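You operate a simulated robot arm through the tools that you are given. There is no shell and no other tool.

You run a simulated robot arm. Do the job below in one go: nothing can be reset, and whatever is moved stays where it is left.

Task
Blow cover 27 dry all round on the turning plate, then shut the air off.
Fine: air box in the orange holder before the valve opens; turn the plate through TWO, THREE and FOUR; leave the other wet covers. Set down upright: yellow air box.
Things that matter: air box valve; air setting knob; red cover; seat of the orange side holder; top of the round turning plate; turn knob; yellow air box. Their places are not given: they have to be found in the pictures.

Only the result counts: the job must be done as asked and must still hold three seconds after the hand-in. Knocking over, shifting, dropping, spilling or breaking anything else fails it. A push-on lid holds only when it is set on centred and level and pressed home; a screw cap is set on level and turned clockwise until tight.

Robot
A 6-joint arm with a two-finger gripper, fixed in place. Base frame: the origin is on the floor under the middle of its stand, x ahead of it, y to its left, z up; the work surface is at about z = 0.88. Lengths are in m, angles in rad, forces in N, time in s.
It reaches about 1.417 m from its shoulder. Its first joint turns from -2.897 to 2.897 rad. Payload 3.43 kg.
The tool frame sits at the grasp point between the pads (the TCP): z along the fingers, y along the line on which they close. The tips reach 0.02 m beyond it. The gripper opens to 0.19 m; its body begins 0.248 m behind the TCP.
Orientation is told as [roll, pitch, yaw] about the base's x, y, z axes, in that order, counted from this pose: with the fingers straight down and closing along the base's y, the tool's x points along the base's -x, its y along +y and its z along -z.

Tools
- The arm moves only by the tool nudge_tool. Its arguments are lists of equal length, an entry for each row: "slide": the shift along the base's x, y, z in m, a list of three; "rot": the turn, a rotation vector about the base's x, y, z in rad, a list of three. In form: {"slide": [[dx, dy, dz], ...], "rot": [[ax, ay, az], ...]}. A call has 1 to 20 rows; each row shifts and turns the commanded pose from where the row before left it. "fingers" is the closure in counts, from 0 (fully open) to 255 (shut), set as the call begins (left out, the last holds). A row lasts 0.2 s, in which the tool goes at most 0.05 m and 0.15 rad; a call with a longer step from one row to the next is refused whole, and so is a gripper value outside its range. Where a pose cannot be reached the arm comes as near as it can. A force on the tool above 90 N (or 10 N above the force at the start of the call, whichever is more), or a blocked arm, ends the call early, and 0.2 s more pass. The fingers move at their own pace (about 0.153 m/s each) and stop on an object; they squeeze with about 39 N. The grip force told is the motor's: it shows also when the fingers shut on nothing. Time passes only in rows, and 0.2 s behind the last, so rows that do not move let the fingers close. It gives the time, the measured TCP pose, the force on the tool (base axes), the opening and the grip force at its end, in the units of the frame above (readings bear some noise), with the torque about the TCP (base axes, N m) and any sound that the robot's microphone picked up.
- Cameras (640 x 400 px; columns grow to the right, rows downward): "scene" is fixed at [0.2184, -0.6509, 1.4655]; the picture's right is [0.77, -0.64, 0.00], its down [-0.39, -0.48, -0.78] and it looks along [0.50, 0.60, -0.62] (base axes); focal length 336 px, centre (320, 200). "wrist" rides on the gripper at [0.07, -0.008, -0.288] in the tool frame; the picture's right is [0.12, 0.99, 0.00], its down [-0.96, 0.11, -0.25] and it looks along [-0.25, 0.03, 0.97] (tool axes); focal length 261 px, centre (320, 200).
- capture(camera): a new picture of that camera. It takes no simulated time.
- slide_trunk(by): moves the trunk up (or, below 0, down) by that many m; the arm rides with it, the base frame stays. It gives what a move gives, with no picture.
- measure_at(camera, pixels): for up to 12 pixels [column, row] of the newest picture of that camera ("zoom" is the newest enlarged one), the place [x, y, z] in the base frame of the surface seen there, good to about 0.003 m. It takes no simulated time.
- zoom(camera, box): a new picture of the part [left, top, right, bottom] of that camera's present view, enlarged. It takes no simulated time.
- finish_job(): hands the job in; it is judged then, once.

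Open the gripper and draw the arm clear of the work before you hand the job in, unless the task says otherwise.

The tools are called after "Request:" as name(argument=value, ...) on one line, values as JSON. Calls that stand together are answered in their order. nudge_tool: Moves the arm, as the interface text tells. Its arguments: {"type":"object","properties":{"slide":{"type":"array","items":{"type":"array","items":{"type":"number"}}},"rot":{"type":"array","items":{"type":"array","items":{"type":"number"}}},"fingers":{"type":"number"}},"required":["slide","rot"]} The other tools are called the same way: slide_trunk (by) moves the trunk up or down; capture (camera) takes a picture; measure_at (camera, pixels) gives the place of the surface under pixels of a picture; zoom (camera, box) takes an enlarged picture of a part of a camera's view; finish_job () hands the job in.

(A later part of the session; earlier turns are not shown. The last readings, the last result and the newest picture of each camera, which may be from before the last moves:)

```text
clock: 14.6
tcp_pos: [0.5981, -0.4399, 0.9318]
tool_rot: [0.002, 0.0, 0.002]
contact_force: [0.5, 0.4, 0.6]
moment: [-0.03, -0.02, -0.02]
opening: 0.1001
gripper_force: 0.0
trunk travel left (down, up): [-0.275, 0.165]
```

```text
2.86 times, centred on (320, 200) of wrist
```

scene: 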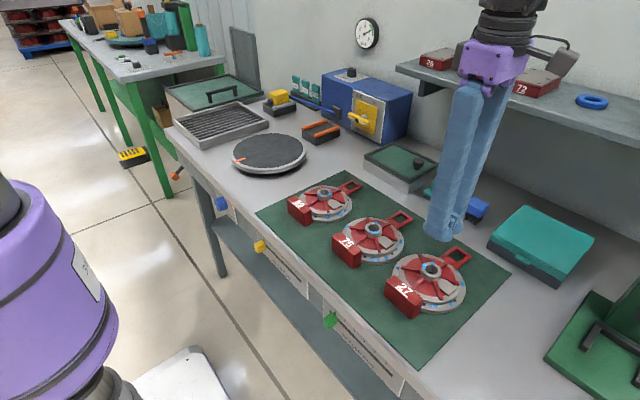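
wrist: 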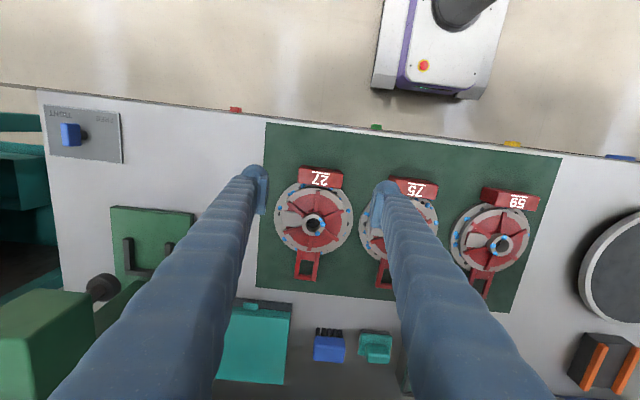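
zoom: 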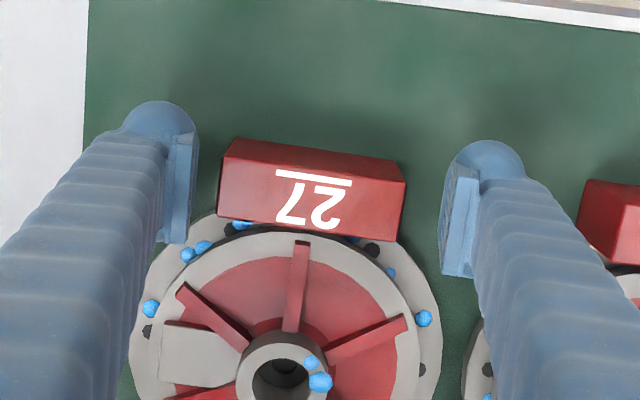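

The fingers clear both tags. I'll descend the last ~25 mm (tips to ≈0.886) and then close gently.

Request:
nudge_tool(slide=[[0, 0, -0.015], [0, 0, -0.009], [0, 0, 0]], rot=[[0, 0, 0], [0, 0, 0], [0, 0, 0]])

Request:
nudge_tool(slide=[[0, 0, 0], [0, 0, 0], [0, 0, 0]], rot=[[0, 0, 0], [0, 0, 0], [0, 0, 0]], fingers=255)

Request:
zoom(camera="scene", box=[350, 230, 460, 330])

Request:
zoom(camera="wrist", box=[230, 130, 410, 270])

```text
clock: 15.4
tcp_pos: [0.5977, -0.4408, 0.9081]
tool_rot: [0.0, 0.002, 0.003]
contact_force: [-0.3, 0.6, 0.1]
moment: [-0.03, 0.0, 0.0]
opening: 0.0997
gripper_force: 0.1
trunk travel left (down, up): [-0.275, 0.165]
```

```text
clock: 16.2
tcp_pos: [0.598, -0.4416, 0.9076]
tool_rot: [0.0, 0.001, -0.001]
contact_force: [-1.2, -9.7, 4.4]
moment: [-0.23, -0.56, -0.79]
opening: 0.0771
gripper_force: 38.9
trunk travel left (down, up): [-0.275, 0.165]
```

```text
4.00 times, centred on (405, 280) of scene
```

zoom: 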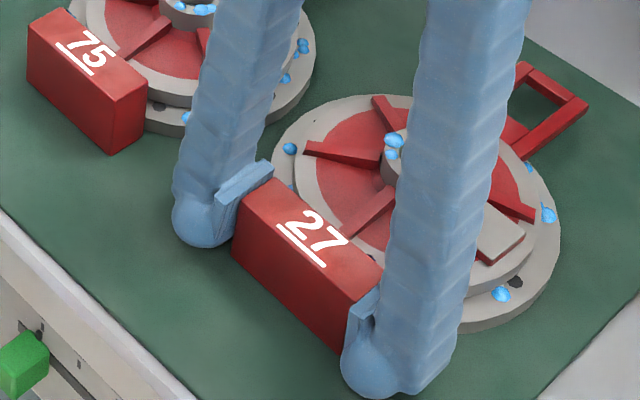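

```text
2.86 times, centred on (320, 200) of wrist
```

zoom: 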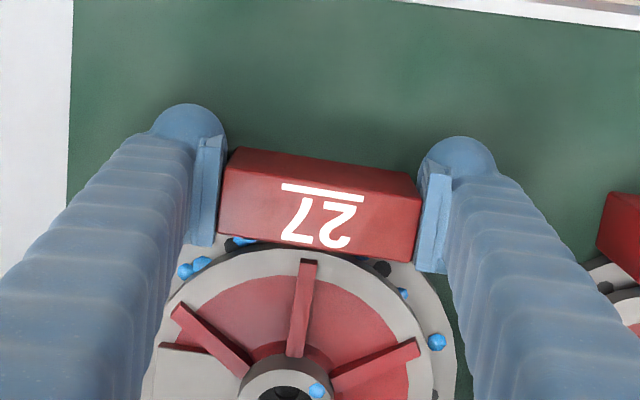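

The tag is gripped (opening 0.077, 38.9 N). I'll lift just 6 mm slowly and read the force/moment to see how heavy it is and whether it stays level.

Request:
nudge_tool(slide=[[0, 0, 0.002], [0, 0, 0.002], [0, 0, 0.002], [0, 0, 0]], rot=[[0, 0, 0], [0, 0, 0], [0, 0, 0], [0, 0, 0]])

Request:
zoom(camera="scene", box=[350, 230, 490, 330])

Request:
zoom(camera="wrist", box=[230, 130, 410, 300])

```text
clock: 17.2
tcp_pos: [0.5969, -0.442, 0.9149]
tool_rot: [-0.001, 0.001, 0.003]
contact_force: [-0.7, -0.8, -8.1]
moment: [0.03, 0.62, 0.0]
opening: 0.0762
gripper_force: 39.1
trunk travel left (down, up): [-0.275, 0.165]
```

```text
4.00 times, centred on (420, 280) of scene
```

zoom: 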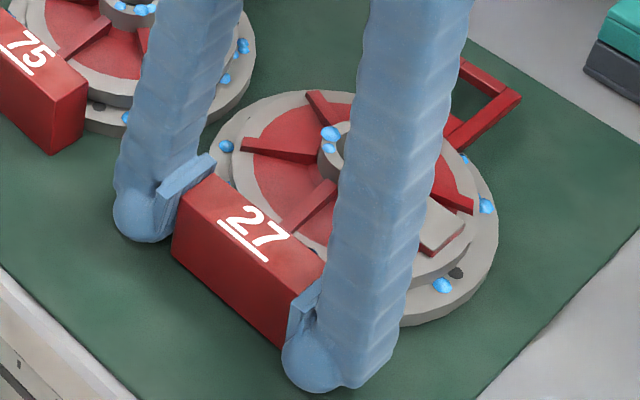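

```text
2.35 times, centred on (320, 215) of wrist
```

zoom: 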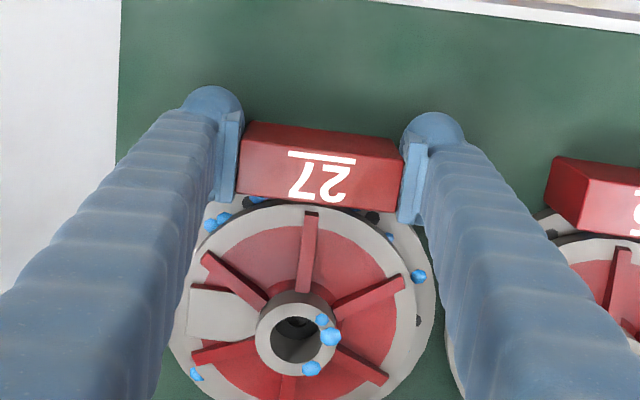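

Reading: −8.1 N and M_y=0.62 Nm → cover ≈0.83 kg fully carried with its centre of mass 0.077 m out. I'll check levelness by measuring tag top, hub rim and disc heights.

Request:
measure_at(camera="zoom", pixels=[[260, 150], [320, 185], [390, 160], [275, 310], [275, 360], [335, 340], [300, 215], [340, 290], [240, 250], [380, 300], [250, 320], [310, 130]])

Request:
zoom(camera="scene", box=[350, 230, 490, 330])

Request:
measure_at(camera="zoom", pixels=[[200, 200], [280, 255], [500, 100], [460, 130], [240, 200], [320, 110], [450, 220], [230, 140], [430, 310], [480, 260]])

```text
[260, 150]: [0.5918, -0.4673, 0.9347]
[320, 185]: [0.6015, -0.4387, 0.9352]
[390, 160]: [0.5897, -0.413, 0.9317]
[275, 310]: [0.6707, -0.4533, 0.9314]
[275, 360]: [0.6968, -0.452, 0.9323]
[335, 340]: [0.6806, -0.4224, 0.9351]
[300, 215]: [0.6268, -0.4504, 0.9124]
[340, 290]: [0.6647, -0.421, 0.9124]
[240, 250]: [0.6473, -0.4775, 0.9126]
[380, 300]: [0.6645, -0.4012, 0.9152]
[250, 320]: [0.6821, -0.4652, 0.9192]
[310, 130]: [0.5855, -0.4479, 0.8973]
```

```text
4.00 times, centred on (420, 280) of scene
```

zoom: 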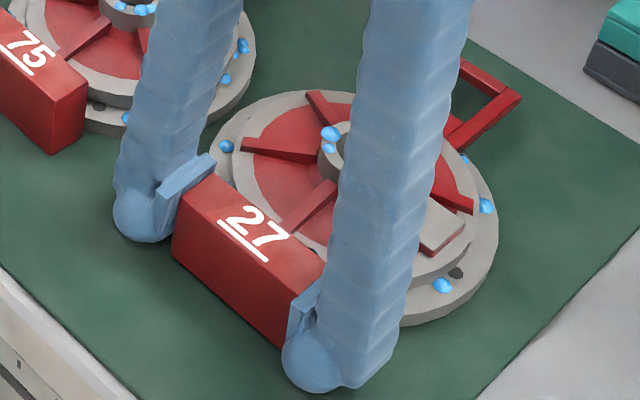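

```text
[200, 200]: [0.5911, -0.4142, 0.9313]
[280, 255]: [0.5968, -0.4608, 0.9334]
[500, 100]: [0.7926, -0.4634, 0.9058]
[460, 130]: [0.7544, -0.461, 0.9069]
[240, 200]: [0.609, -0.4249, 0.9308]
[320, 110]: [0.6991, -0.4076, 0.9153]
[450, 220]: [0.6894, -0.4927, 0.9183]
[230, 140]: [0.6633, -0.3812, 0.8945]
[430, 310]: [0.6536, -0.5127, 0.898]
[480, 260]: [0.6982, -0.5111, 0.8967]
```

It's nearly level. I'll lift another 3 cm slowly and hold to see whether it creeps.

Request:
nudge_tool(slide=[[0, 0, 0.005], [0, 0, 0.01], [0, 0, 0.01], [0, 0, 0.01], [0, 0, 0], [0, 0, 0], [0, 0, 0]], rot=[[0, 0, 0], [0, 0, 0], [0, 0, 0], [0, 0, 0], [0, 0, 0], [0, 0, 0], [0, 0, 0]])

Request:
zoom(camera="scene", box=[350, 200, 490, 330])

Request:
zoom(camera="wrist", box=[230, 130, 410, 300])

Request:
measure_at(camera="zoom", pixels=[[260, 150], [320, 185], [390, 160], [270, 310], [275, 360], [335, 340], [300, 215], [340, 290], [240, 250], [285, 150], [350, 180], [205, 320]])

```text
clock: 18.8
tcp_pos: [0.5981, -0.4425, 0.9485]
tool_rot: [-0.001, 0.003, 0.002]
contact_force: [0.1, -0.5, -8.9]
moment: [0.0, 0.63, -0.02]
opening: 0.0763
gripper_force: 39.5
trunk travel left (down, up): [-0.275, 0.165]
```

```text
3.08 times, centred on (420, 265) of scene
```

zoom: 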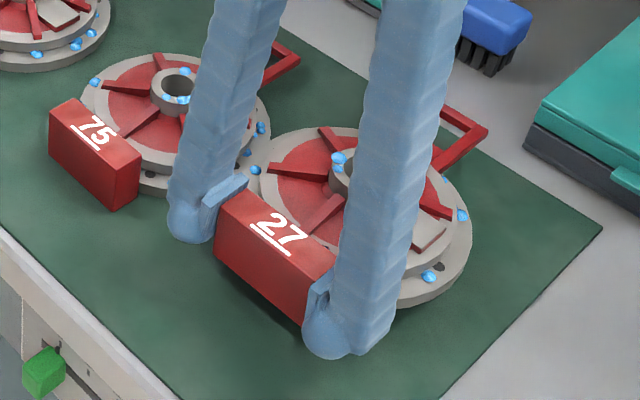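

```text
2.35 times, centred on (320, 215) of wrist
```

zoom: 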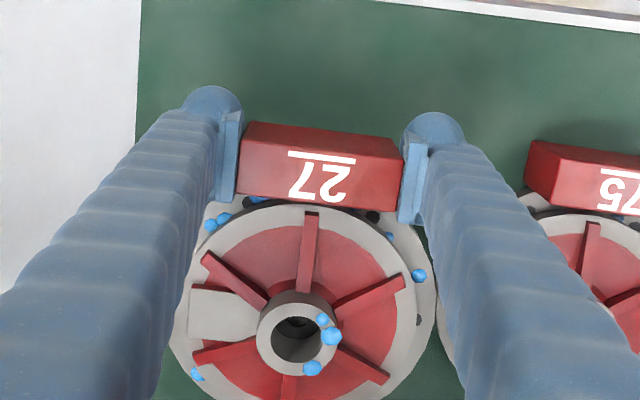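

```text
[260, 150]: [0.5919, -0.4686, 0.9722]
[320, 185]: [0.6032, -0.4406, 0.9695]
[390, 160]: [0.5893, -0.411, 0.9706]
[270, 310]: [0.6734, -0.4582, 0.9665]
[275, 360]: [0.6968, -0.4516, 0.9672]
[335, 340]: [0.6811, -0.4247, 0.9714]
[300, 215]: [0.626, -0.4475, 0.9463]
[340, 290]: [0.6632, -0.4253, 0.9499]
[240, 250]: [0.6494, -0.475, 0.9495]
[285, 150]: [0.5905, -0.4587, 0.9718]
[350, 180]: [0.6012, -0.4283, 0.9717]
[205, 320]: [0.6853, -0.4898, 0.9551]
```

The grip is stable and level (≈8.9 N). Now I'll locate the plate's centre precisely from the scene camera by measuring rim points.

Request:
zoom(camera="scene", box=[220, 125, 320, 190])

Request:
measure_at(camera="zoom", pixels=[[95, 160], [110, 230], [200, 258], [300, 266], [400, 250], [480, 215], [528, 150], [500, 95], [420, 62], [310, 52], [200, 70], [130, 110]])

Request:
measure_at(camera="zoom", pixels=[[84, 195], [85, 165], [300, 275], [535, 165], [540, 140], [310, 56], [320, 160], [168, 205], [103, 225], [120, 212], [160, 212], [380, 58]])

```text
6.15 times, centred on (270, 158) of scene
```

zoom: 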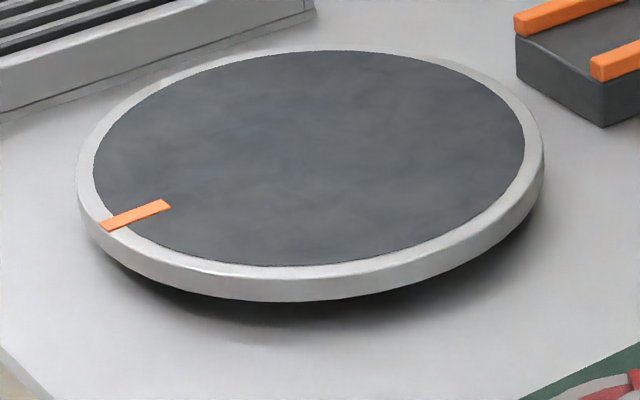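

```text
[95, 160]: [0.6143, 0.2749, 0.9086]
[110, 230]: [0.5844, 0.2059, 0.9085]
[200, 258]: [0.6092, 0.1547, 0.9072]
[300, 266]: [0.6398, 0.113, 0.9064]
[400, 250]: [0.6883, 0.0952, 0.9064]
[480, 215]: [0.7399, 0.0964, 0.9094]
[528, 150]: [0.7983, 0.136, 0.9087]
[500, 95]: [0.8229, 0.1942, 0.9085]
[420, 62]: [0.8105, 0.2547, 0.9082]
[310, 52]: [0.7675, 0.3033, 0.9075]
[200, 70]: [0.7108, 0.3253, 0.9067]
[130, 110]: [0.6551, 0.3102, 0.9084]
```

```text
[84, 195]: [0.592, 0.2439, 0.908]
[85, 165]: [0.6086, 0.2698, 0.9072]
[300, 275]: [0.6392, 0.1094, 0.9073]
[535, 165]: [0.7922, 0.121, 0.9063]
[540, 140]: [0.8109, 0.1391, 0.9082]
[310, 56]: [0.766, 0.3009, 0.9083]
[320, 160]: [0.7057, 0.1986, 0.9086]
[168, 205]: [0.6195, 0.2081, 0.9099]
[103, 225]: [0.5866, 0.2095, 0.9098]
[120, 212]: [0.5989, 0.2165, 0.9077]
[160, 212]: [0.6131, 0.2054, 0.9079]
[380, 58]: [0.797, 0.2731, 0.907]
```

Plate top is z≈0.908 with centre near (0.7035, 0.2065) and radius ≈0.12. I'll raise the cover and carry it smoothly over to a spot above the plate, well clear of the other covers.

Request:
nudge_tool(slide=[[0, 0, 0.03], [0, 0, 0.045], [0, 0.02, 0], [0.001, 0.035, 0], [0.001, 0.045, 0], [0.001, 0.045, 0], [0.001, 0.045, 0], [0.001, 0.045, 0], [0.001, 0.045, 0], [0.001, 0.045, 0], [0.001, 0.045, 0], [0.001, 0.045, 0], [0.001, 0.045, 0], [0.001, 0.045, 0], [0.001, 0.045, 0], [0.001, 0.045, 0], [0.001, 0.034, 0], [0.001, 0.02, 0]], rot=[[0, 0, 0], [0, 0, 0], [0, 0, 0], [0, 0, 0], [0, 0, 0], [0, 0, 0], [0, 0, 0], [0, 0, 0], [0, 0, 0], [0, 0, 0], [0, 0, 0], [0, 0, 0], [0, 0, 0], [0, 0, 0], [0, 0, 0], [0, 0, 0], [0, 0, 0], [0, 0, 0]])

Request:
capture(camera="wrist")

Request:
capture(camera="scene")

```text
clock: 22.6
tcp_pos: [0.6138, 0.2056, 1.0233]
tool_rot: [0.0, 0.002, 0.0]
contact_force: [-0.1, -0.1, -8.3]
moment: [0.0, 0.62, -0.01]
opening: 0.0762
gripper_force: 38.9
trunk travel left (down, up): [-0.275, 0.165]
```

```text
taken
```

wrist: 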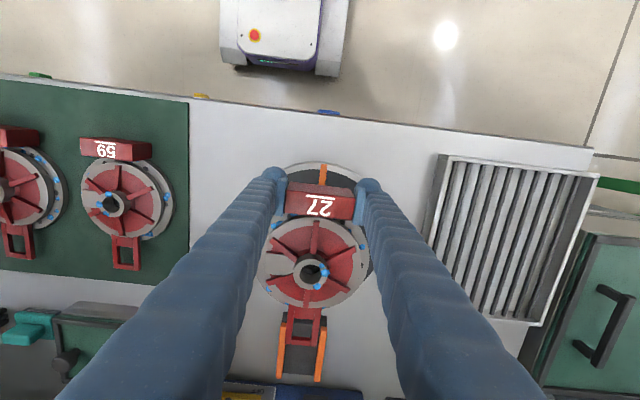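

```text
taken
```

scene: 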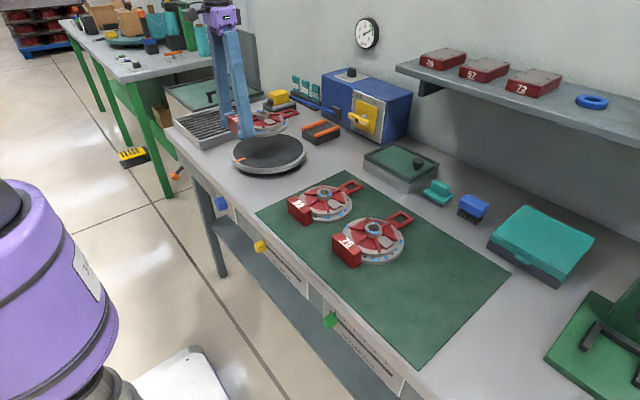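

The cover is carried level above the plate. I'll refine the plate's centre with zooms on the visible rim and the holder from both cameras.

Request:
zoom(camera="scene", box=[225, 130, 310, 183])

Request:
zoom(camera="wrist", box=[240, 140, 400, 250])

```text
7.53 times, centred on (268, 156) of scene
```

zoom: 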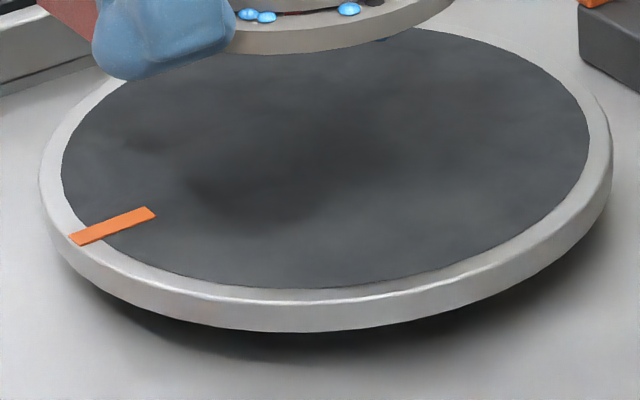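

```text
3.64 times, centred on (320, 195) of wrist
```

zoom: 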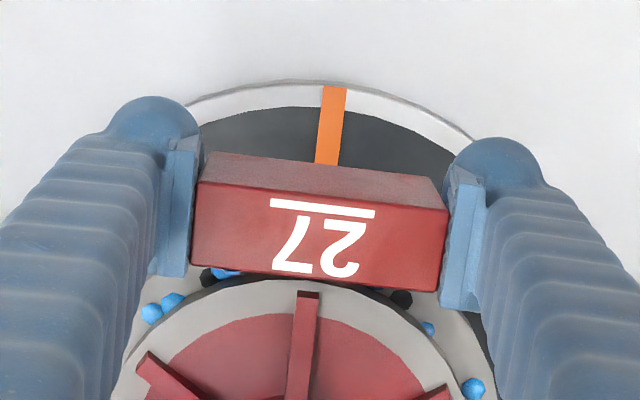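

I'll measure points along the outer rim arc from the wrist zoom to refine the circle fit.

Request:
measure_at(camera="zoom", pixels=[[200, 104], [240, 91], [300, 85], [370, 93], [420, 110], [460, 134], [215, 120], [270, 108], [350, 112], [400, 125], [440, 148], [325, 150]])

Request:
zoom(camera="scene", box=[225, 130, 310, 183])

Request:
measure_at(camera="zoom", pixels=[[64, 165], [75, 205], [110, 245], [160, 268], [230, 283], [310, 288], [390, 282], [470, 262], [540, 225], [582, 170], [587, 120], [540, 65]])

```text
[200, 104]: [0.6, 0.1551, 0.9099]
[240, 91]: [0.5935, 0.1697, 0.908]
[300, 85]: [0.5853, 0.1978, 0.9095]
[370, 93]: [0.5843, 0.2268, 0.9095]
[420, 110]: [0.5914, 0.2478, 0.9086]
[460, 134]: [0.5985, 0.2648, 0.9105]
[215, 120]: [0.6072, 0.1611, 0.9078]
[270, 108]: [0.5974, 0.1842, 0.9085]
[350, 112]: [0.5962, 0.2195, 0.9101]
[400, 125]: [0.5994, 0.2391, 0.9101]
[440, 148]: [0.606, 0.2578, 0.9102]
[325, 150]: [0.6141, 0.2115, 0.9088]
```

```text
7.53 times, centred on (268, 156) of scene
```

zoom: 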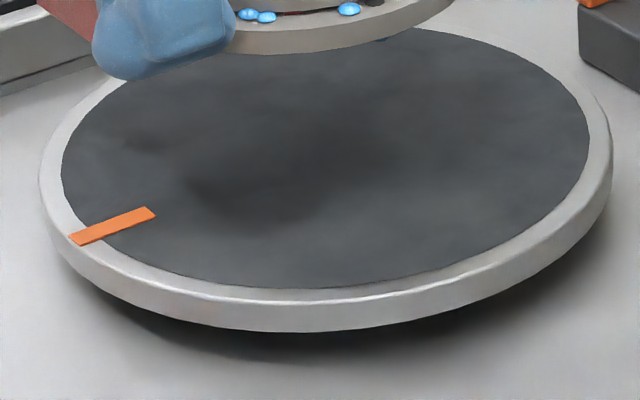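

```text
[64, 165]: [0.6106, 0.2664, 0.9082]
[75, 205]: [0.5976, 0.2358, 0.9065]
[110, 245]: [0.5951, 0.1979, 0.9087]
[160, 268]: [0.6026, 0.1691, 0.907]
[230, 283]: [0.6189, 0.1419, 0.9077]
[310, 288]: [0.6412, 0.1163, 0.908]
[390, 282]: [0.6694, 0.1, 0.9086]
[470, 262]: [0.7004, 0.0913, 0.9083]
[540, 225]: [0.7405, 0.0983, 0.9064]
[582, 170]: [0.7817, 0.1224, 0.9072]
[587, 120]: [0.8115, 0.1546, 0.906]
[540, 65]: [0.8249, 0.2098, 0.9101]
```

The refined plate centre is about (0.710, 0.208), black-disc radius ≈0.115. I'll measure the hub's present position to compute the exact shift.

Request:
zoom(camera="wrist", box=[255, 205, 375, 330])

Request:
measure_at(camera="zoom", pixels=[[255, 208], [340, 190], [300, 165], [290, 240], [264, 180], [325, 170]])

```text
3.20 times, centred on (315, 268) of wrist
```

zoom: 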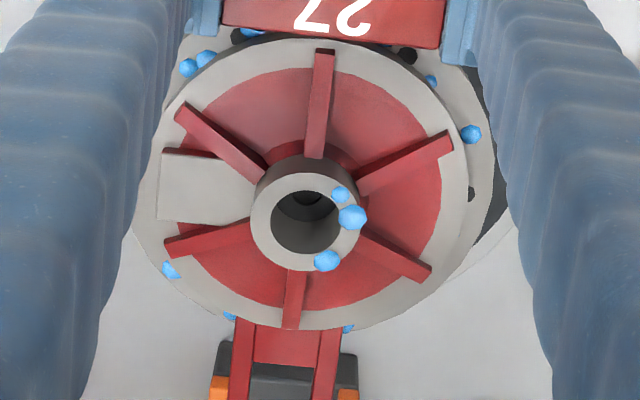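

```text
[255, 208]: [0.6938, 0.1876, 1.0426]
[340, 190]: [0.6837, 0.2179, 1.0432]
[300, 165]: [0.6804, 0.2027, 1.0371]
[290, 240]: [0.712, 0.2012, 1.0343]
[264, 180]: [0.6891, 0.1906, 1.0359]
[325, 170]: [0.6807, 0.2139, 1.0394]
```

Hub is at TCP+(0.0875, 0). I'll shift +9 mm x, +1.5 mm y and lower to ~4 mm above the plate.

Request:
nudge_tool(slide=[[0.005, 0.001, 0], [0.004, 0.0005, -0.01], [0, 0, -0.03], [0, 0, -0.03], [0, 0, -0.012], [0, 0, -0.003], [0, 0, 0]], rot=[[0, 0, 0], [0, 0, 0], [0, 0, 0], [0, 0, 0], [0, 0, 0], [0, 0, 0], [0, 0, 0]])

Request:
zoom(camera="scene", box=[215, 100, 325, 190])

Request:
zoom(camera="wrist", box=[220, 130, 420, 330])

```text
clock: 24.2
tcp_pos: [0.623, 0.2095, 0.938]
tool_rot: [0.0, -0.001, 0.003]
contact_force: [0.2, -0.2, -0.7]
moment: [0.58, -0.39, -0.03]
opening: 0.0762
gripper_force: 39.1
trunk travel left (down, up): [-0.275, 0.165]
```

```text
4.44 times, centred on (270, 145) of scene
```

zoom: 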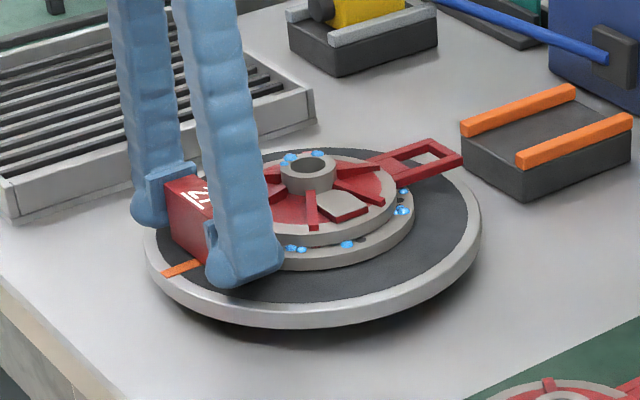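

```text
2.00 times, centred on (320, 230) of wrist
```

zoom: 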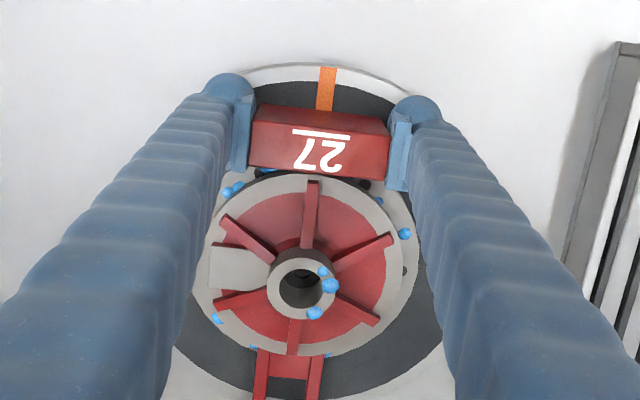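

The cover's far edge is touching the plate (weight nearly unloaded at z=0.938), centred well. I'll lower ~3 mm more to bring it level before releasing.

Request:
nudge_tool(slide=[[0, 0, -0.002], [0, 0, -0.0015], [0, 0, 0]], rot=[[0, 0, 0], [0, 0, 0], [0, 0, 0]])

Request:
zoom(camera="scene", box=[215, 100, 325, 190])

```text
clock: 25.0
tcp_pos: [0.62, 0.2097, 0.9348]
tool_rot: [0.0, -0.001, 0.001]
contact_force: [3.3, -3.0, 5.0]
moment: [0.84, -0.7, -0.5]
opening: 0.0761
gripper_force: 39.1
trunk travel left (down, up): [-0.275, 0.165]
```

```text
4.44 times, centred on (270, 145) of scene
```

zoom: 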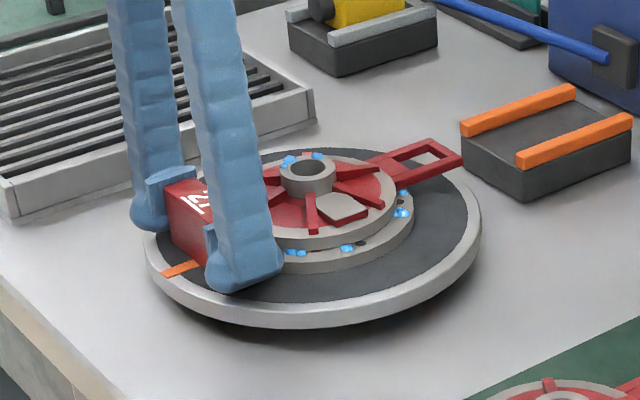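

Contact is now firm (+5 N). I'll open the fingers to release the cover onto the plate.

Request:
nudge_tool(slide=[[0, 0, 0], [0, 0, 0], [0, 0, 0]], rot=[[0, 0, 0], [0, 0, 0], [0, 0, 0]], fingers=115)

Request:
zoom(camera="scene", box=[215, 100, 325, 190])

Request:
zoom(camera="wrist", box=[220, 130, 420, 330])

```text
clock: 25.8
tcp_pos: [0.6193, 0.2087, 0.9341]
tool_rot: [0.001, 0.003, 0.002]
contact_force: [0.0, 0.8, -0.3]
moment: [0.0, 0.0, -0.02]
opening: 0.1044
gripper_force: 0.1
trunk travel left (down, up): [-0.275, 0.165]
```

```text
4.44 times, centred on (270, 145) of scene
```

zoom: 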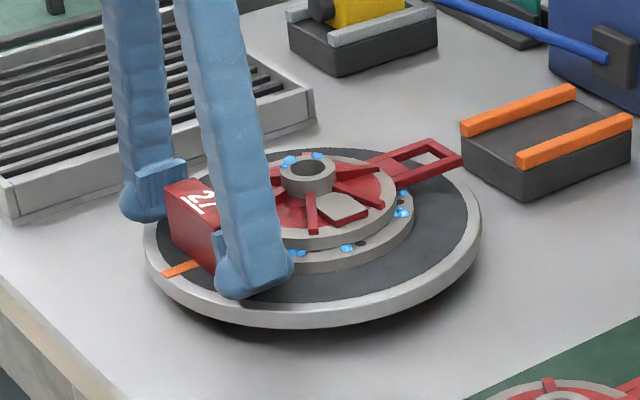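

```text
2.00 times, centred on (320, 230) of wrist
```

zoom: 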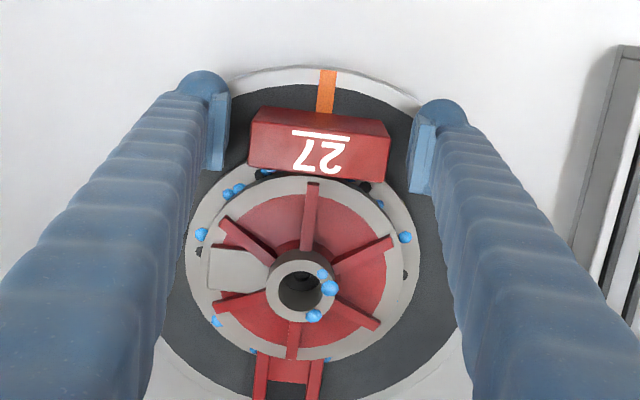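

The cover sits on the plate. I'll raise straight up and check centring from above.

Request:
nudge_tool(slide=[[0, 0, 0.02], [0, 0, 0.045], [0, 0, 0.045], [0, 0, 0.045], [0, 0, 0.045], [0, 0, 0.03]], rot=[[0, 0, 0], [0, 0, 0], [0, 0, 0], [0, 0, 0], [0, 0, 0], [0, 0, 0]], fingers=0)

Request:
capture(camera="wrist")

Request:
zoom(camera="wrist", box=[230, 120, 410, 330])

```text
clock: 27.2
tcp_pos: [0.6189, 0.2066, 1.1694]
tool_rot: [-0.001, 0.001, 0.001]
contact_force: [-0.1, 0.1, 0.7]
moment: [0.03, -0.03, -0.03]
opening: 0.1901
gripper_force: 0.1
trunk travel left (down, up): [-0.275, 0.165]
```

```text
taken
```

wrist: 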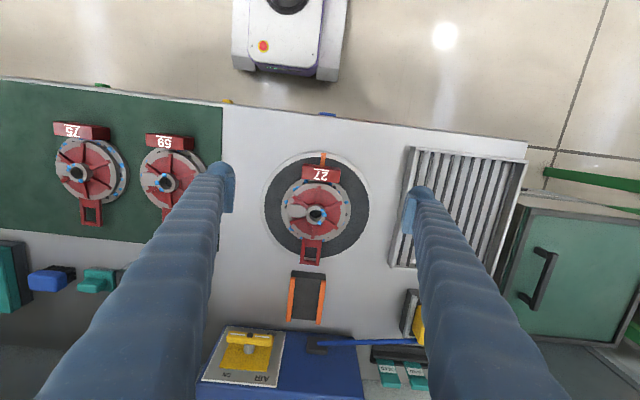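

```text
1.90 times, centred on (320, 225) of wrist
```

zoom: 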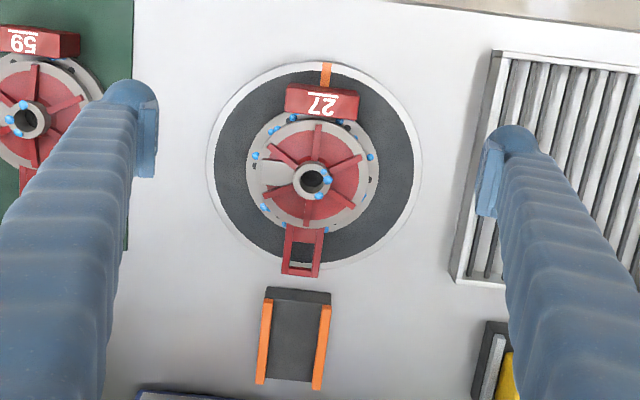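

The cover is well centred. Next I'll measure the orange holder and the yellow air box in its grey holder from the scene camera.

Request:
capture(camera="scene")

Request:
zoom(camera="scene", box=[255, 80, 305, 125])

Request:
measure_at(camera="zoom", pixels=[[200, 120], [300, 90], [215, 190], [330, 170], [380, 100], [180, 220], [320, 210], [150, 190], [240, 270], [440, 180], [240, 330], [120, 235]])

Request:
zoom(camera="scene", box=[295, 112, 350, 150])

Request:
measure_at(camera="zoom", pixels=[[320, 200], [100, 150], [250, 220], [250, 90], [450, 150], [480, 170], [80, 160], [240, 290], [220, 250], [400, 250], [300, 240], [250, 160]])

```text
taken
```

scene: 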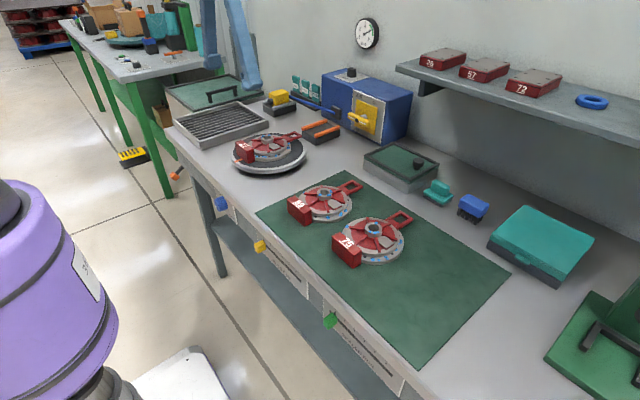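

```text
8.89 times, centred on (280, 102) of scene
```

zoom: 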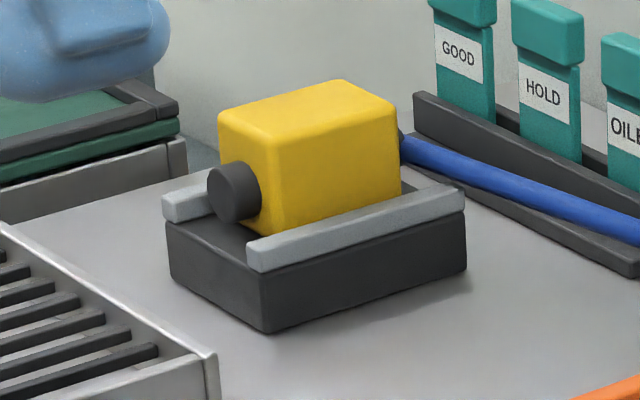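

```text
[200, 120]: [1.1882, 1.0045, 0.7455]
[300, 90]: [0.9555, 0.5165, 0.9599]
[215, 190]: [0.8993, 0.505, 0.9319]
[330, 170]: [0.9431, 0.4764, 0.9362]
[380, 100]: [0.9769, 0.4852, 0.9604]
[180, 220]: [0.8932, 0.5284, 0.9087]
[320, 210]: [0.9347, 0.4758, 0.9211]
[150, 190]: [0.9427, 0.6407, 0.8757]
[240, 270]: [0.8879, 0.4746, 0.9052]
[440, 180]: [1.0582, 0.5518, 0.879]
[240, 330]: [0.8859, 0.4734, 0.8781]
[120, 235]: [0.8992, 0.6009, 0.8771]
```

```text
10.53 times, centred on (322, 131) of scene
```

zoom: 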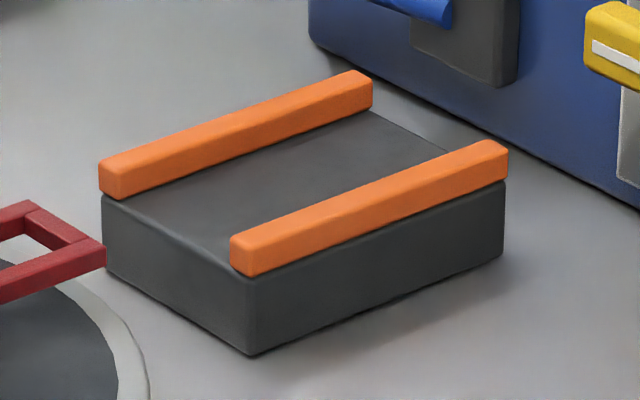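

```text
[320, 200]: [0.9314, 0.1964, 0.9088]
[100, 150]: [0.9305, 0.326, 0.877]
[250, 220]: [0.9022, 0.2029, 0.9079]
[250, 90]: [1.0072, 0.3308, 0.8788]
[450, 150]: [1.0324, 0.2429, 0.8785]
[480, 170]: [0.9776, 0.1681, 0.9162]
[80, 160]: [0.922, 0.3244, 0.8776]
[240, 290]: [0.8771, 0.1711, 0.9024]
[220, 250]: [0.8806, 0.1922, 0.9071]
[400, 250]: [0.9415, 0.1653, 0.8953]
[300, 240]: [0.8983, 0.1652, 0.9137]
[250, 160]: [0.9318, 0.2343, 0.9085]
```

The orange holder is centred on the plate's y (front face x≈0.877, seat z≈0.908, rails ≈0.918); the air box top is z≈0.960. I'll fly over to the grey holder for a wrist view of the air box.

Request:
nudge_tool(slide=[[0.033, 0.037, 0], [0.033, 0.037, 0], [0.033, 0.037, 0], [0.033, 0.037, 0], [0.033, 0.037, 0], [0.033, 0.037, 0], [0.033, 0.037, 0], [0.033, 0.037, 0]], rot=[[0, 0, 0], [0, 0, 0], [0, 0, 0], [0, 0, 0], [0, 0, 0], [0, 0, 0], [0, 0, 0], [0, 0, 0]])

Request:
capture(camera="wrist")

Request:
zoom(camera="wrist", box=[240, 140, 400, 270])

```text
clock: 29.0
tcp_pos: [0.8592, 0.4854, 1.1506]
tool_rot: [-0.016, 0.028, -0.001]
contact_force: [4.5, 1.7, 7.0]
moment: [-0.5, 0.74, 0.0]
opening: 0.1897
gripper_force: 0.1
out of reach, approached as far as the arm can: row 8
trunk travel left (down, up): [-0.275, 0.165]
```

```text
taken
```

wrist: 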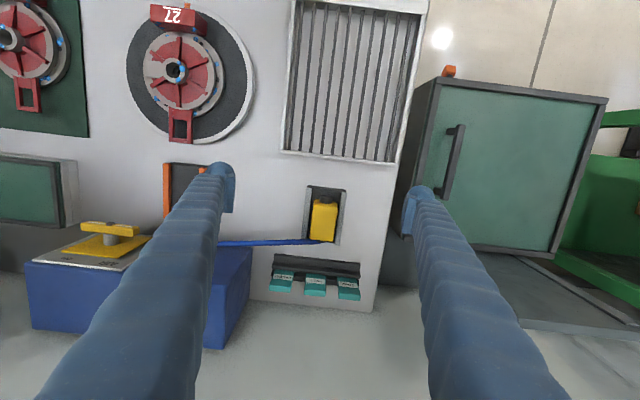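

```text
3.08 times, centred on (320, 205) of wrist
```

zoom: 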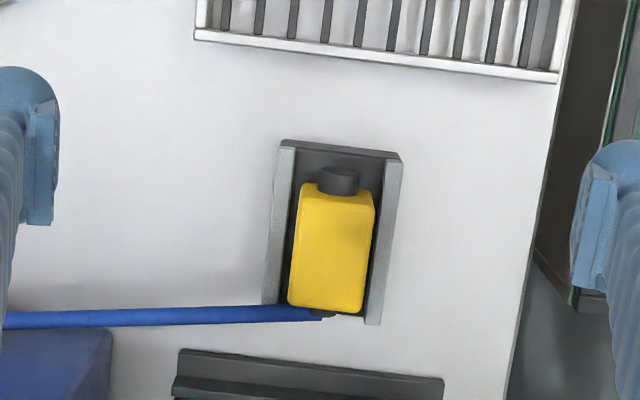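

The arm hit its reach limit at this height (row 8). I'll lower the tool to get back in reach, then check the box again; first measure obstacles around.

Request:
measure_at(camera="wrist", pixels=[[500, 200], [430, 110], [460, 160], [345, 285], [290, 285], [240, 260], [120, 300], [345, 130], [323, 215], [312, 190], [345, 195], [324, 200]])

Request:
nudge_tool(slide=[[0, 0, -0.03], [0, 0, -0.03], [0, 0, -0.03]], rot=[[0, 0, 0], [0, 0, 0], [0, 0, 0]], fingers=120)

Request:
capture(camera="wrist")

Request:
zoom(camera="wrist", box=[240, 130, 400, 260])

```text
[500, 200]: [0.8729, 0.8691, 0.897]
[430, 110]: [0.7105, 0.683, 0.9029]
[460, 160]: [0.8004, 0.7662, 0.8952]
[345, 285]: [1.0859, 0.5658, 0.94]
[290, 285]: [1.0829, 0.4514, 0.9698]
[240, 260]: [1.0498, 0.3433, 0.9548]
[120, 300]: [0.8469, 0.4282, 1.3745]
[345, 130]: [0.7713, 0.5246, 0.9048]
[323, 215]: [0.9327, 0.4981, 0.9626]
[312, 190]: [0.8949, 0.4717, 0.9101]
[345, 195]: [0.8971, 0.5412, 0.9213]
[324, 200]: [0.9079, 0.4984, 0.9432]
```

```text
clock: 29.8
tcp_pos: [0.8764, 0.4951, 1.0775]
tool_rot: [-0.003, 0.006, 0.0]
contact_force: [-0.1, -0.5, -0.1]
moment: [0.08, 0.06, 0.0]
opening: 0.1004
gripper_force: 0.1
out of reach, approached as far as the arm can: row 2, 3
trunk travel left (down, up): [-0.275, 0.165]
```

```text
taken
```

wrist: 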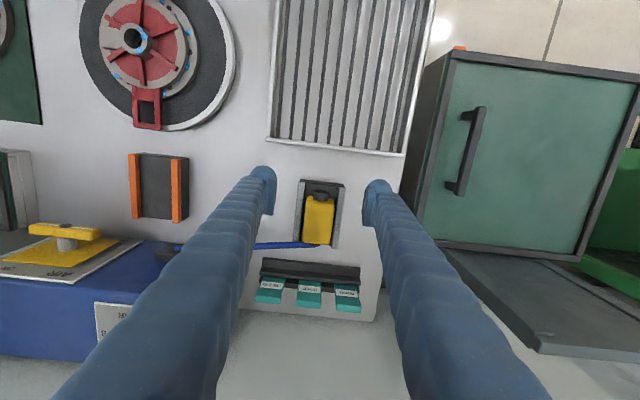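

```text
3.08 times, centred on (320, 195) of wrist
```

zoom: 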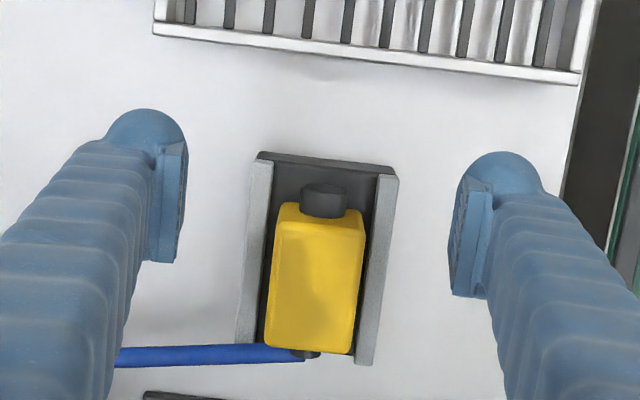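

Still slightly out of reach with the fingers straight down. Measuring the air box here first, then I'll tilt the tool outward (pitch) to extend reach.

Request:
measure_at(camera="zoom", pixels=[[285, 215], [358, 218], [268, 338], [345, 342], [315, 280], [324, 195], [260, 180], [246, 335], [388, 190], [366, 345], [325, 160], [305, 354]])

Request:
measure_at(camera="wrist", pixels=[[135, 160], [178, 165], [140, 210], [178, 215], [157, 190], [160, 155], [147, 118], [165, 250], [70, 228], [45, 228], [97, 234], [250, 247]])

```text
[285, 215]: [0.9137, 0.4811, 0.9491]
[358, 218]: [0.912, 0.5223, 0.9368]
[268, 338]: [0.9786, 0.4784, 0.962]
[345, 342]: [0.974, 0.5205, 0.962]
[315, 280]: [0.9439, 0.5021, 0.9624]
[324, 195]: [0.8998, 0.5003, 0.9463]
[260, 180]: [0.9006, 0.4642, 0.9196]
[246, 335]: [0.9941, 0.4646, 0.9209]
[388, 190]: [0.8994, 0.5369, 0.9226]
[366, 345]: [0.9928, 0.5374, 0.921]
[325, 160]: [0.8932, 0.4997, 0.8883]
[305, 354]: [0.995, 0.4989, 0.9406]
```

```text
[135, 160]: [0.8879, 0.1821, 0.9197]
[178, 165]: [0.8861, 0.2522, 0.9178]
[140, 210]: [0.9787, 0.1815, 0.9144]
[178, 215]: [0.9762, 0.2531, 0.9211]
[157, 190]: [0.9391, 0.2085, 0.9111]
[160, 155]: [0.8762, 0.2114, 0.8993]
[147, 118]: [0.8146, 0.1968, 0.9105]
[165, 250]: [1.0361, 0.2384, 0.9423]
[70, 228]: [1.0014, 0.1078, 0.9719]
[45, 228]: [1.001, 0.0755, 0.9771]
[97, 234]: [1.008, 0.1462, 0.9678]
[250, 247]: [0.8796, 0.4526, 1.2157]
```

Air box: x 0.912–0.979, y 0.478–0.5225, z 0.909–0.962; grey rails top ≈0.920. I'll pitch the tool 0.2 rad (fingers pointing slightly outward) to gain reach, staying at this height.

Request:
nudge_tool(slide=[[0, 0, 0], [0, 0, 0], [0, 0, 0]], rot=[[0, -0.1, 0], [0, -0.1, 0], [0, 0, 0]])

```text
clock: 30.6
tcp_pos: [0.9238, 0.529, 1.1339]
tool_rot: [-0.006, -0.191, 0.001]
contact_force: [0.2, 0.8, -0.2]
moment: [-0.07, 0.04, -0.03]
opening: 0.1004
gripper_force: 0.0
out of reach, approached as far as the arm can: row 1, 2
trunk travel left (down, up): [-0.275, 0.165]
```

The pose came out higher than intended (z=1.134) because of the reach limit. I'll issue a hold to see the settled pose.

Request:
nudge_tool(slide=[[0, 0, 0], [0, 0, 0]], rot=[[0, 0, 0], [0, 0, 0]])

Request:
capture(camera="scene")

```text
clock: 31.2
tcp_pos: [0.9236, 0.5297, 1.1353]
tool_rot: [-0.005, -0.191, 0.003]
contact_force: [0.1, 0.7, 1.2]
moment: [0.01, -0.03, 0.02]
opening: 0.1004
gripper_force: 0.0
trunk travel left (down, up): [-0.275, 0.165]
```

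```text
taken
```

scene: 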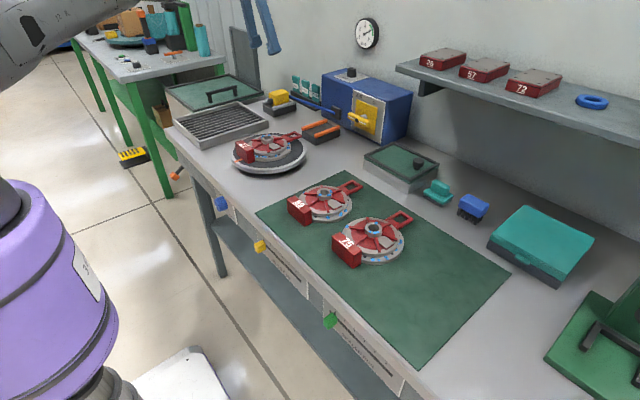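

It settled at (0.924,0.530,1.135) and that is now the commanded pose. I'll move down toward the point above the box in small steps and see whether reach holds.

Request:
nudge_tool(slide=[[0, -0.015, -0.03], [0, -0.015, -0.03], [0, 0, -0.03], [0, 0, -0.02]], rot=[[0, 0, 0], [0, 0, 0], [0, 0, 0], [0, 0, 0]])

Request:
capture(camera="wrist")

Request:
zoom(camera="wrist", box=[240, 130, 400, 260])

```text
clock: 32.2
tcp_pos: [0.9546, 0.52, 1.0301]
tool_rot: [-0.003, -0.193, 0.003]
contact_force: [0.5, -0.2, -0.9]
moment: [-0.06, 0.03, -0.02]
opening: 0.1003
gripper_force: 0.1
out of reach, approached as far as the arm can: row 1, 2, 3
trunk travel left (down, up): [-0.275, 0.165]
```

```text
taken
```

wrist: 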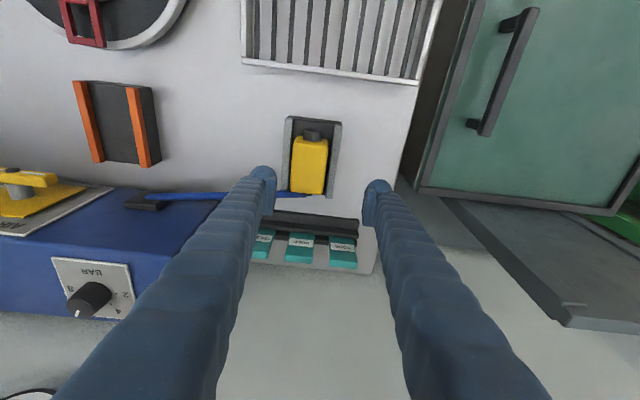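

```text
3.08 times, centred on (320, 195) of wrist
```

zoom: 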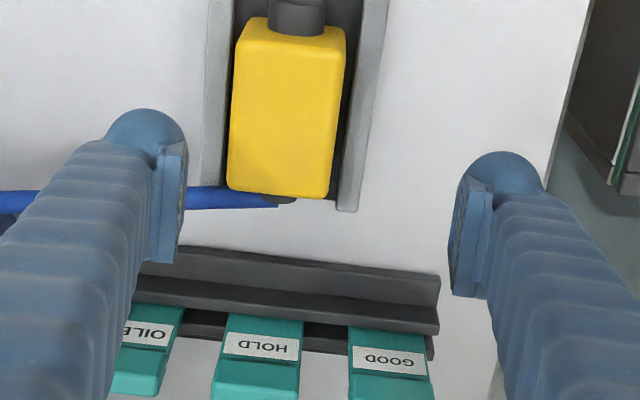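

The arm had been sliding along its stretched-out limit; the last row was within reach. I'll pull the tool inward toward the box's hover point (0.93,0.50) at constant height.

Request:
nudge_tool(slide=[[-0.01, -0.01, 0], [-0.01, -0.01, 0], [-0.01, 0, 0]], rot=[[0, 0, 0], [0, 0, 0], [0, 0, 0]])

```text
clock: 33.0
tcp_pos: [0.955, 0.5188, 1.0385]
tool_rot: [-0.004, -0.194, 0.002]
contact_force: [-0.6, 0.0, -0.8]
moment: [0.01, -0.02, 0.03]
opening: 0.1005
gripper_force: 0.1
out of reach, approached as far as the arm can: row 1, 2, 3
trunk travel left (down, up): [-0.275, 0.165]
```

It is stuck at the stretched-arm limit. I'll try backing out inward and upward with larger steps, the way it came.

Request:
nudge_tool(slide=[[-0.04, -0.025, 0]], rot=[[0, 0, 0]])

Request:
nudge_tool(slide=[[-0.03, -0.02, 0.03]], rot=[[0, 0, 0]])

```text
clock: 33.4
tcp_pos: [0.9551, 0.5184, 1.0373]
tool_rot: [-0.004, -0.194, 0.001]
contact_force: [-0.4, -0.5, -1.2]
moment: [0.0, 0.03, 0.03]
opening: 0.1005
gripper_force: 0.1
out of reach, approached as far as the arm can: row 1
trunk travel left (down, up): [-0.275, 0.165]
```

```text
clock: 33.8
tcp_pos: [0.9509, 0.5145, 1.0611]
tool_rot: [-0.005, -0.192, 0.003]
contact_force: [1.2, 0.2, 0.5]
moment: [-0.12, 0.03, 0.01]
opening: 0.1006
gripper_force: 0.0
out of reach, approached as far as the arm can: row 1
trunk travel left (down, up): [-0.275, 0.165]
```

I'll combine a downward step with an inward one, since tangential motion should let the elbow bend.

Request:
nudge_tool(slide=[[-0.02, -0.012, -0.03]], rot=[[0, 0, 0]])

Request:
nudge_tool(slide=[[-0.02, -0.012, 0]], rot=[[0, 0, 0]])

Request:
capture(camera="scene")

```text
clock: 34.2
tcp_pos: [0.9539, 0.5174, 1.0356]
tool_rot: [-0.006, -0.191, 0.001]
contact_force: [-0.6, -0.6, 0.3]
moment: [-0.04, 0.02, 0.01]
opening: 0.1003
gripper_force: 0.1
out of reach, approached as far as the arm can: row 1
trunk travel left (down, up): [-0.275, 0.165]
```

```text
clock: 34.6
tcp_pos: [0.9542, 0.518, 1.0389]
tool_rot: [-0.003, -0.194, 0.0]
contact_force: [0.2, 0.1, 0.0]
moment: [0.06, 0.03, -0.02]
opening: 0.1005
gripper_force: 0.0
out of reach, approached as far as the arm can: row 1
trunk travel left (down, up): [-0.275, 0.165]
```

```text
taken
```

scene: 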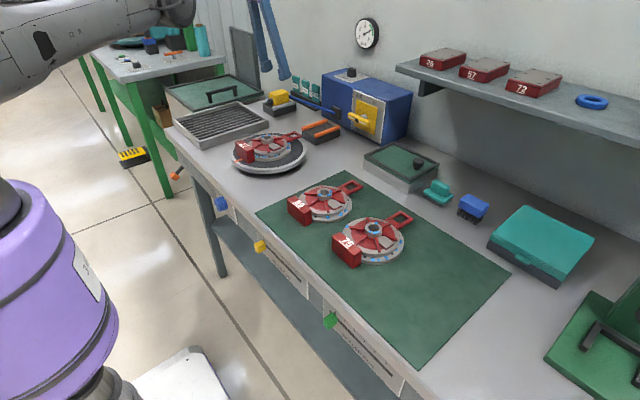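

I'll try a pure downward move (the fingers straddle the box with room), which should flex the elbow, then test an inward step.

Request:
nudge_tool(slide=[[0, 0, -0.02], [0, 0, -0.02]], rot=[[0, 0, 0], [0, 0, 0]])

Request:
nudge_tool(slide=[[-0.01, -0.006, 0]], rot=[[0, 0, 0]])

```text
clock: 35.2
tcp_pos: [0.9587, 0.5207, 0.9998]
tool_rot: [-0.004, -0.193, 0.002]
contact_force: [0.1, -0.3, 0.2]
moment: [-0.01, 0.05, 0.0]
opening: 0.1005
gripper_force: 0.1
out of reach, approached as far as the arm can: row 1, 2
trunk travel left (down, up): [-0.275, 0.165]
```

```text
clock: 35.6
tcp_pos: [0.9592, 0.5202, 1.0001]
tool_rot: [-0.003, -0.195, 0.001]
contact_force: [0.0, 0.1, -0.3]
moment: [0.01, 0.01, -0.02]
opening: 0.1006
gripper_force: 0.1
out of reach, approached as far as the arm can: row 1
trunk travel left (down, up): [-0.275, 0.165]
```

Fitting these points shows the arm is exactly straight (a sphere of reach), so inward steps have no gradient. I'll slide up a bit for clearance, then command a larger sustained inward motion to force the elbow to bend.

Request:
nudge_tool(slide=[[0, 0, 0.04], [0, 0, 0.04]], rot=[[0, 0, 0], [0, 0, 0]])

Request:
nudge_tool(slide=[[-0.04, -0.022, 0], [-0.04, -0.022, 0], [-0.04, -0.022, 0]], rot=[[0, 0, 0], [0, 0, 0], [0, 0, 0]])

```text
clock: 36.2
tcp_pos: [0.9536, 0.5158, 1.0774]
tool_rot: [0.0, -0.198, -0.001]
contact_force: [0.9, -0.3, 0.8]
moment: [0.18, -0.04, 0.06]
opening: 0.1005
gripper_force: 0.1
out of reach, approached as far as the arm can: row 2
trunk travel left (down, up): [-0.275, 0.165]
```

```text
clock: 37.0
tcp_pos: [0.9479, 0.5146, 1.0828]
tool_rot: [-0.004, -0.193, 0.002]
contact_force: [0.5, 0.5, -0.1]
moment: [-0.04, 0.02, -0.01]
opening: 0.1004
gripper_force: 0.0
out of reach, approached as far as the arm can: row 1, 2, 3
trunk travel left (down, up): [-0.275, 0.165]
```

Still on the limit sphere. I'll try a stronger combination—tilting further outward while commanding the TCP inward—so the wrist target is well inside the sphere.

Request:
nudge_tool(slide=[[-0.04, -0.022, 0.015]], rot=[[0, -0.14, 0]])

Request:
nudge_tool(slide=[[-0.04, -0.022, -0.015]], rot=[[0, 0.14, 0]])

```text
clock: 37.4
tcp_pos: [0.9573, 0.5195, 1.09]
tool_rot: [-0.004, -0.228, 0.001]
contact_force: [0.5, 0.4, 0.0]
moment: [0.08, 0.05, 0.03]
opening: 0.1004
gripper_force: 0.0
out of reach, approached as far as the arm can: row 1
trunk travel left (down, up): [-0.275, 0.165]
```

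```text
clock: 37.8
tcp_pos: [0.9136, 0.5001, 1.0746]
tool_rot: [-0.002, -0.086, 0.003]
contact_force: [0.0, 0.5, -0.5]
moment: [0.0, 0.03, 0.01]
opening: 0.1003
gripper_force: 0.0
trunk travel left (down, up): [-0.275, 0.165]
```

That worked partly (tilt −0.086). I'll go on: rotate back to vertical while commanding a further inward shift to try to bend the elbow.

Request:
nudge_tool(slide=[[-0.043, -0.025, 0]], rot=[[0, 0.086, 0]])

Request:
nudge_tool(slide=[[-0.04, -0.022, 0]], rot=[[0, 0, 0]])

```text
clock: 38.2
tcp_pos: [0.8826, 0.4826, 1.0778]
tool_rot: [-0.007, 0.005, 0.003]
contact_force: [-0.5, 0.7, 0.0]
moment: [-0.15, -0.03, -0.04]
opening: 0.1003
gripper_force: 0.0
out of reach, approached as far as the arm can: row 1
trunk travel left (down, up): [-0.275, 0.165]
```

```text
clock: 38.6
tcp_pos: [0.8838, 0.4825, 1.0809]
tool_rot: [-0.007, 0.004, 0.003]
contact_force: [-0.6, 0.2, 0.1]
moment: [-0.05, 0.0, -0.01]
opening: 0.1007
gripper_force: 0.0
out of reach, approached as far as the arm can: row 1
trunk travel left (down, up): [-0.275, 0.165]
```

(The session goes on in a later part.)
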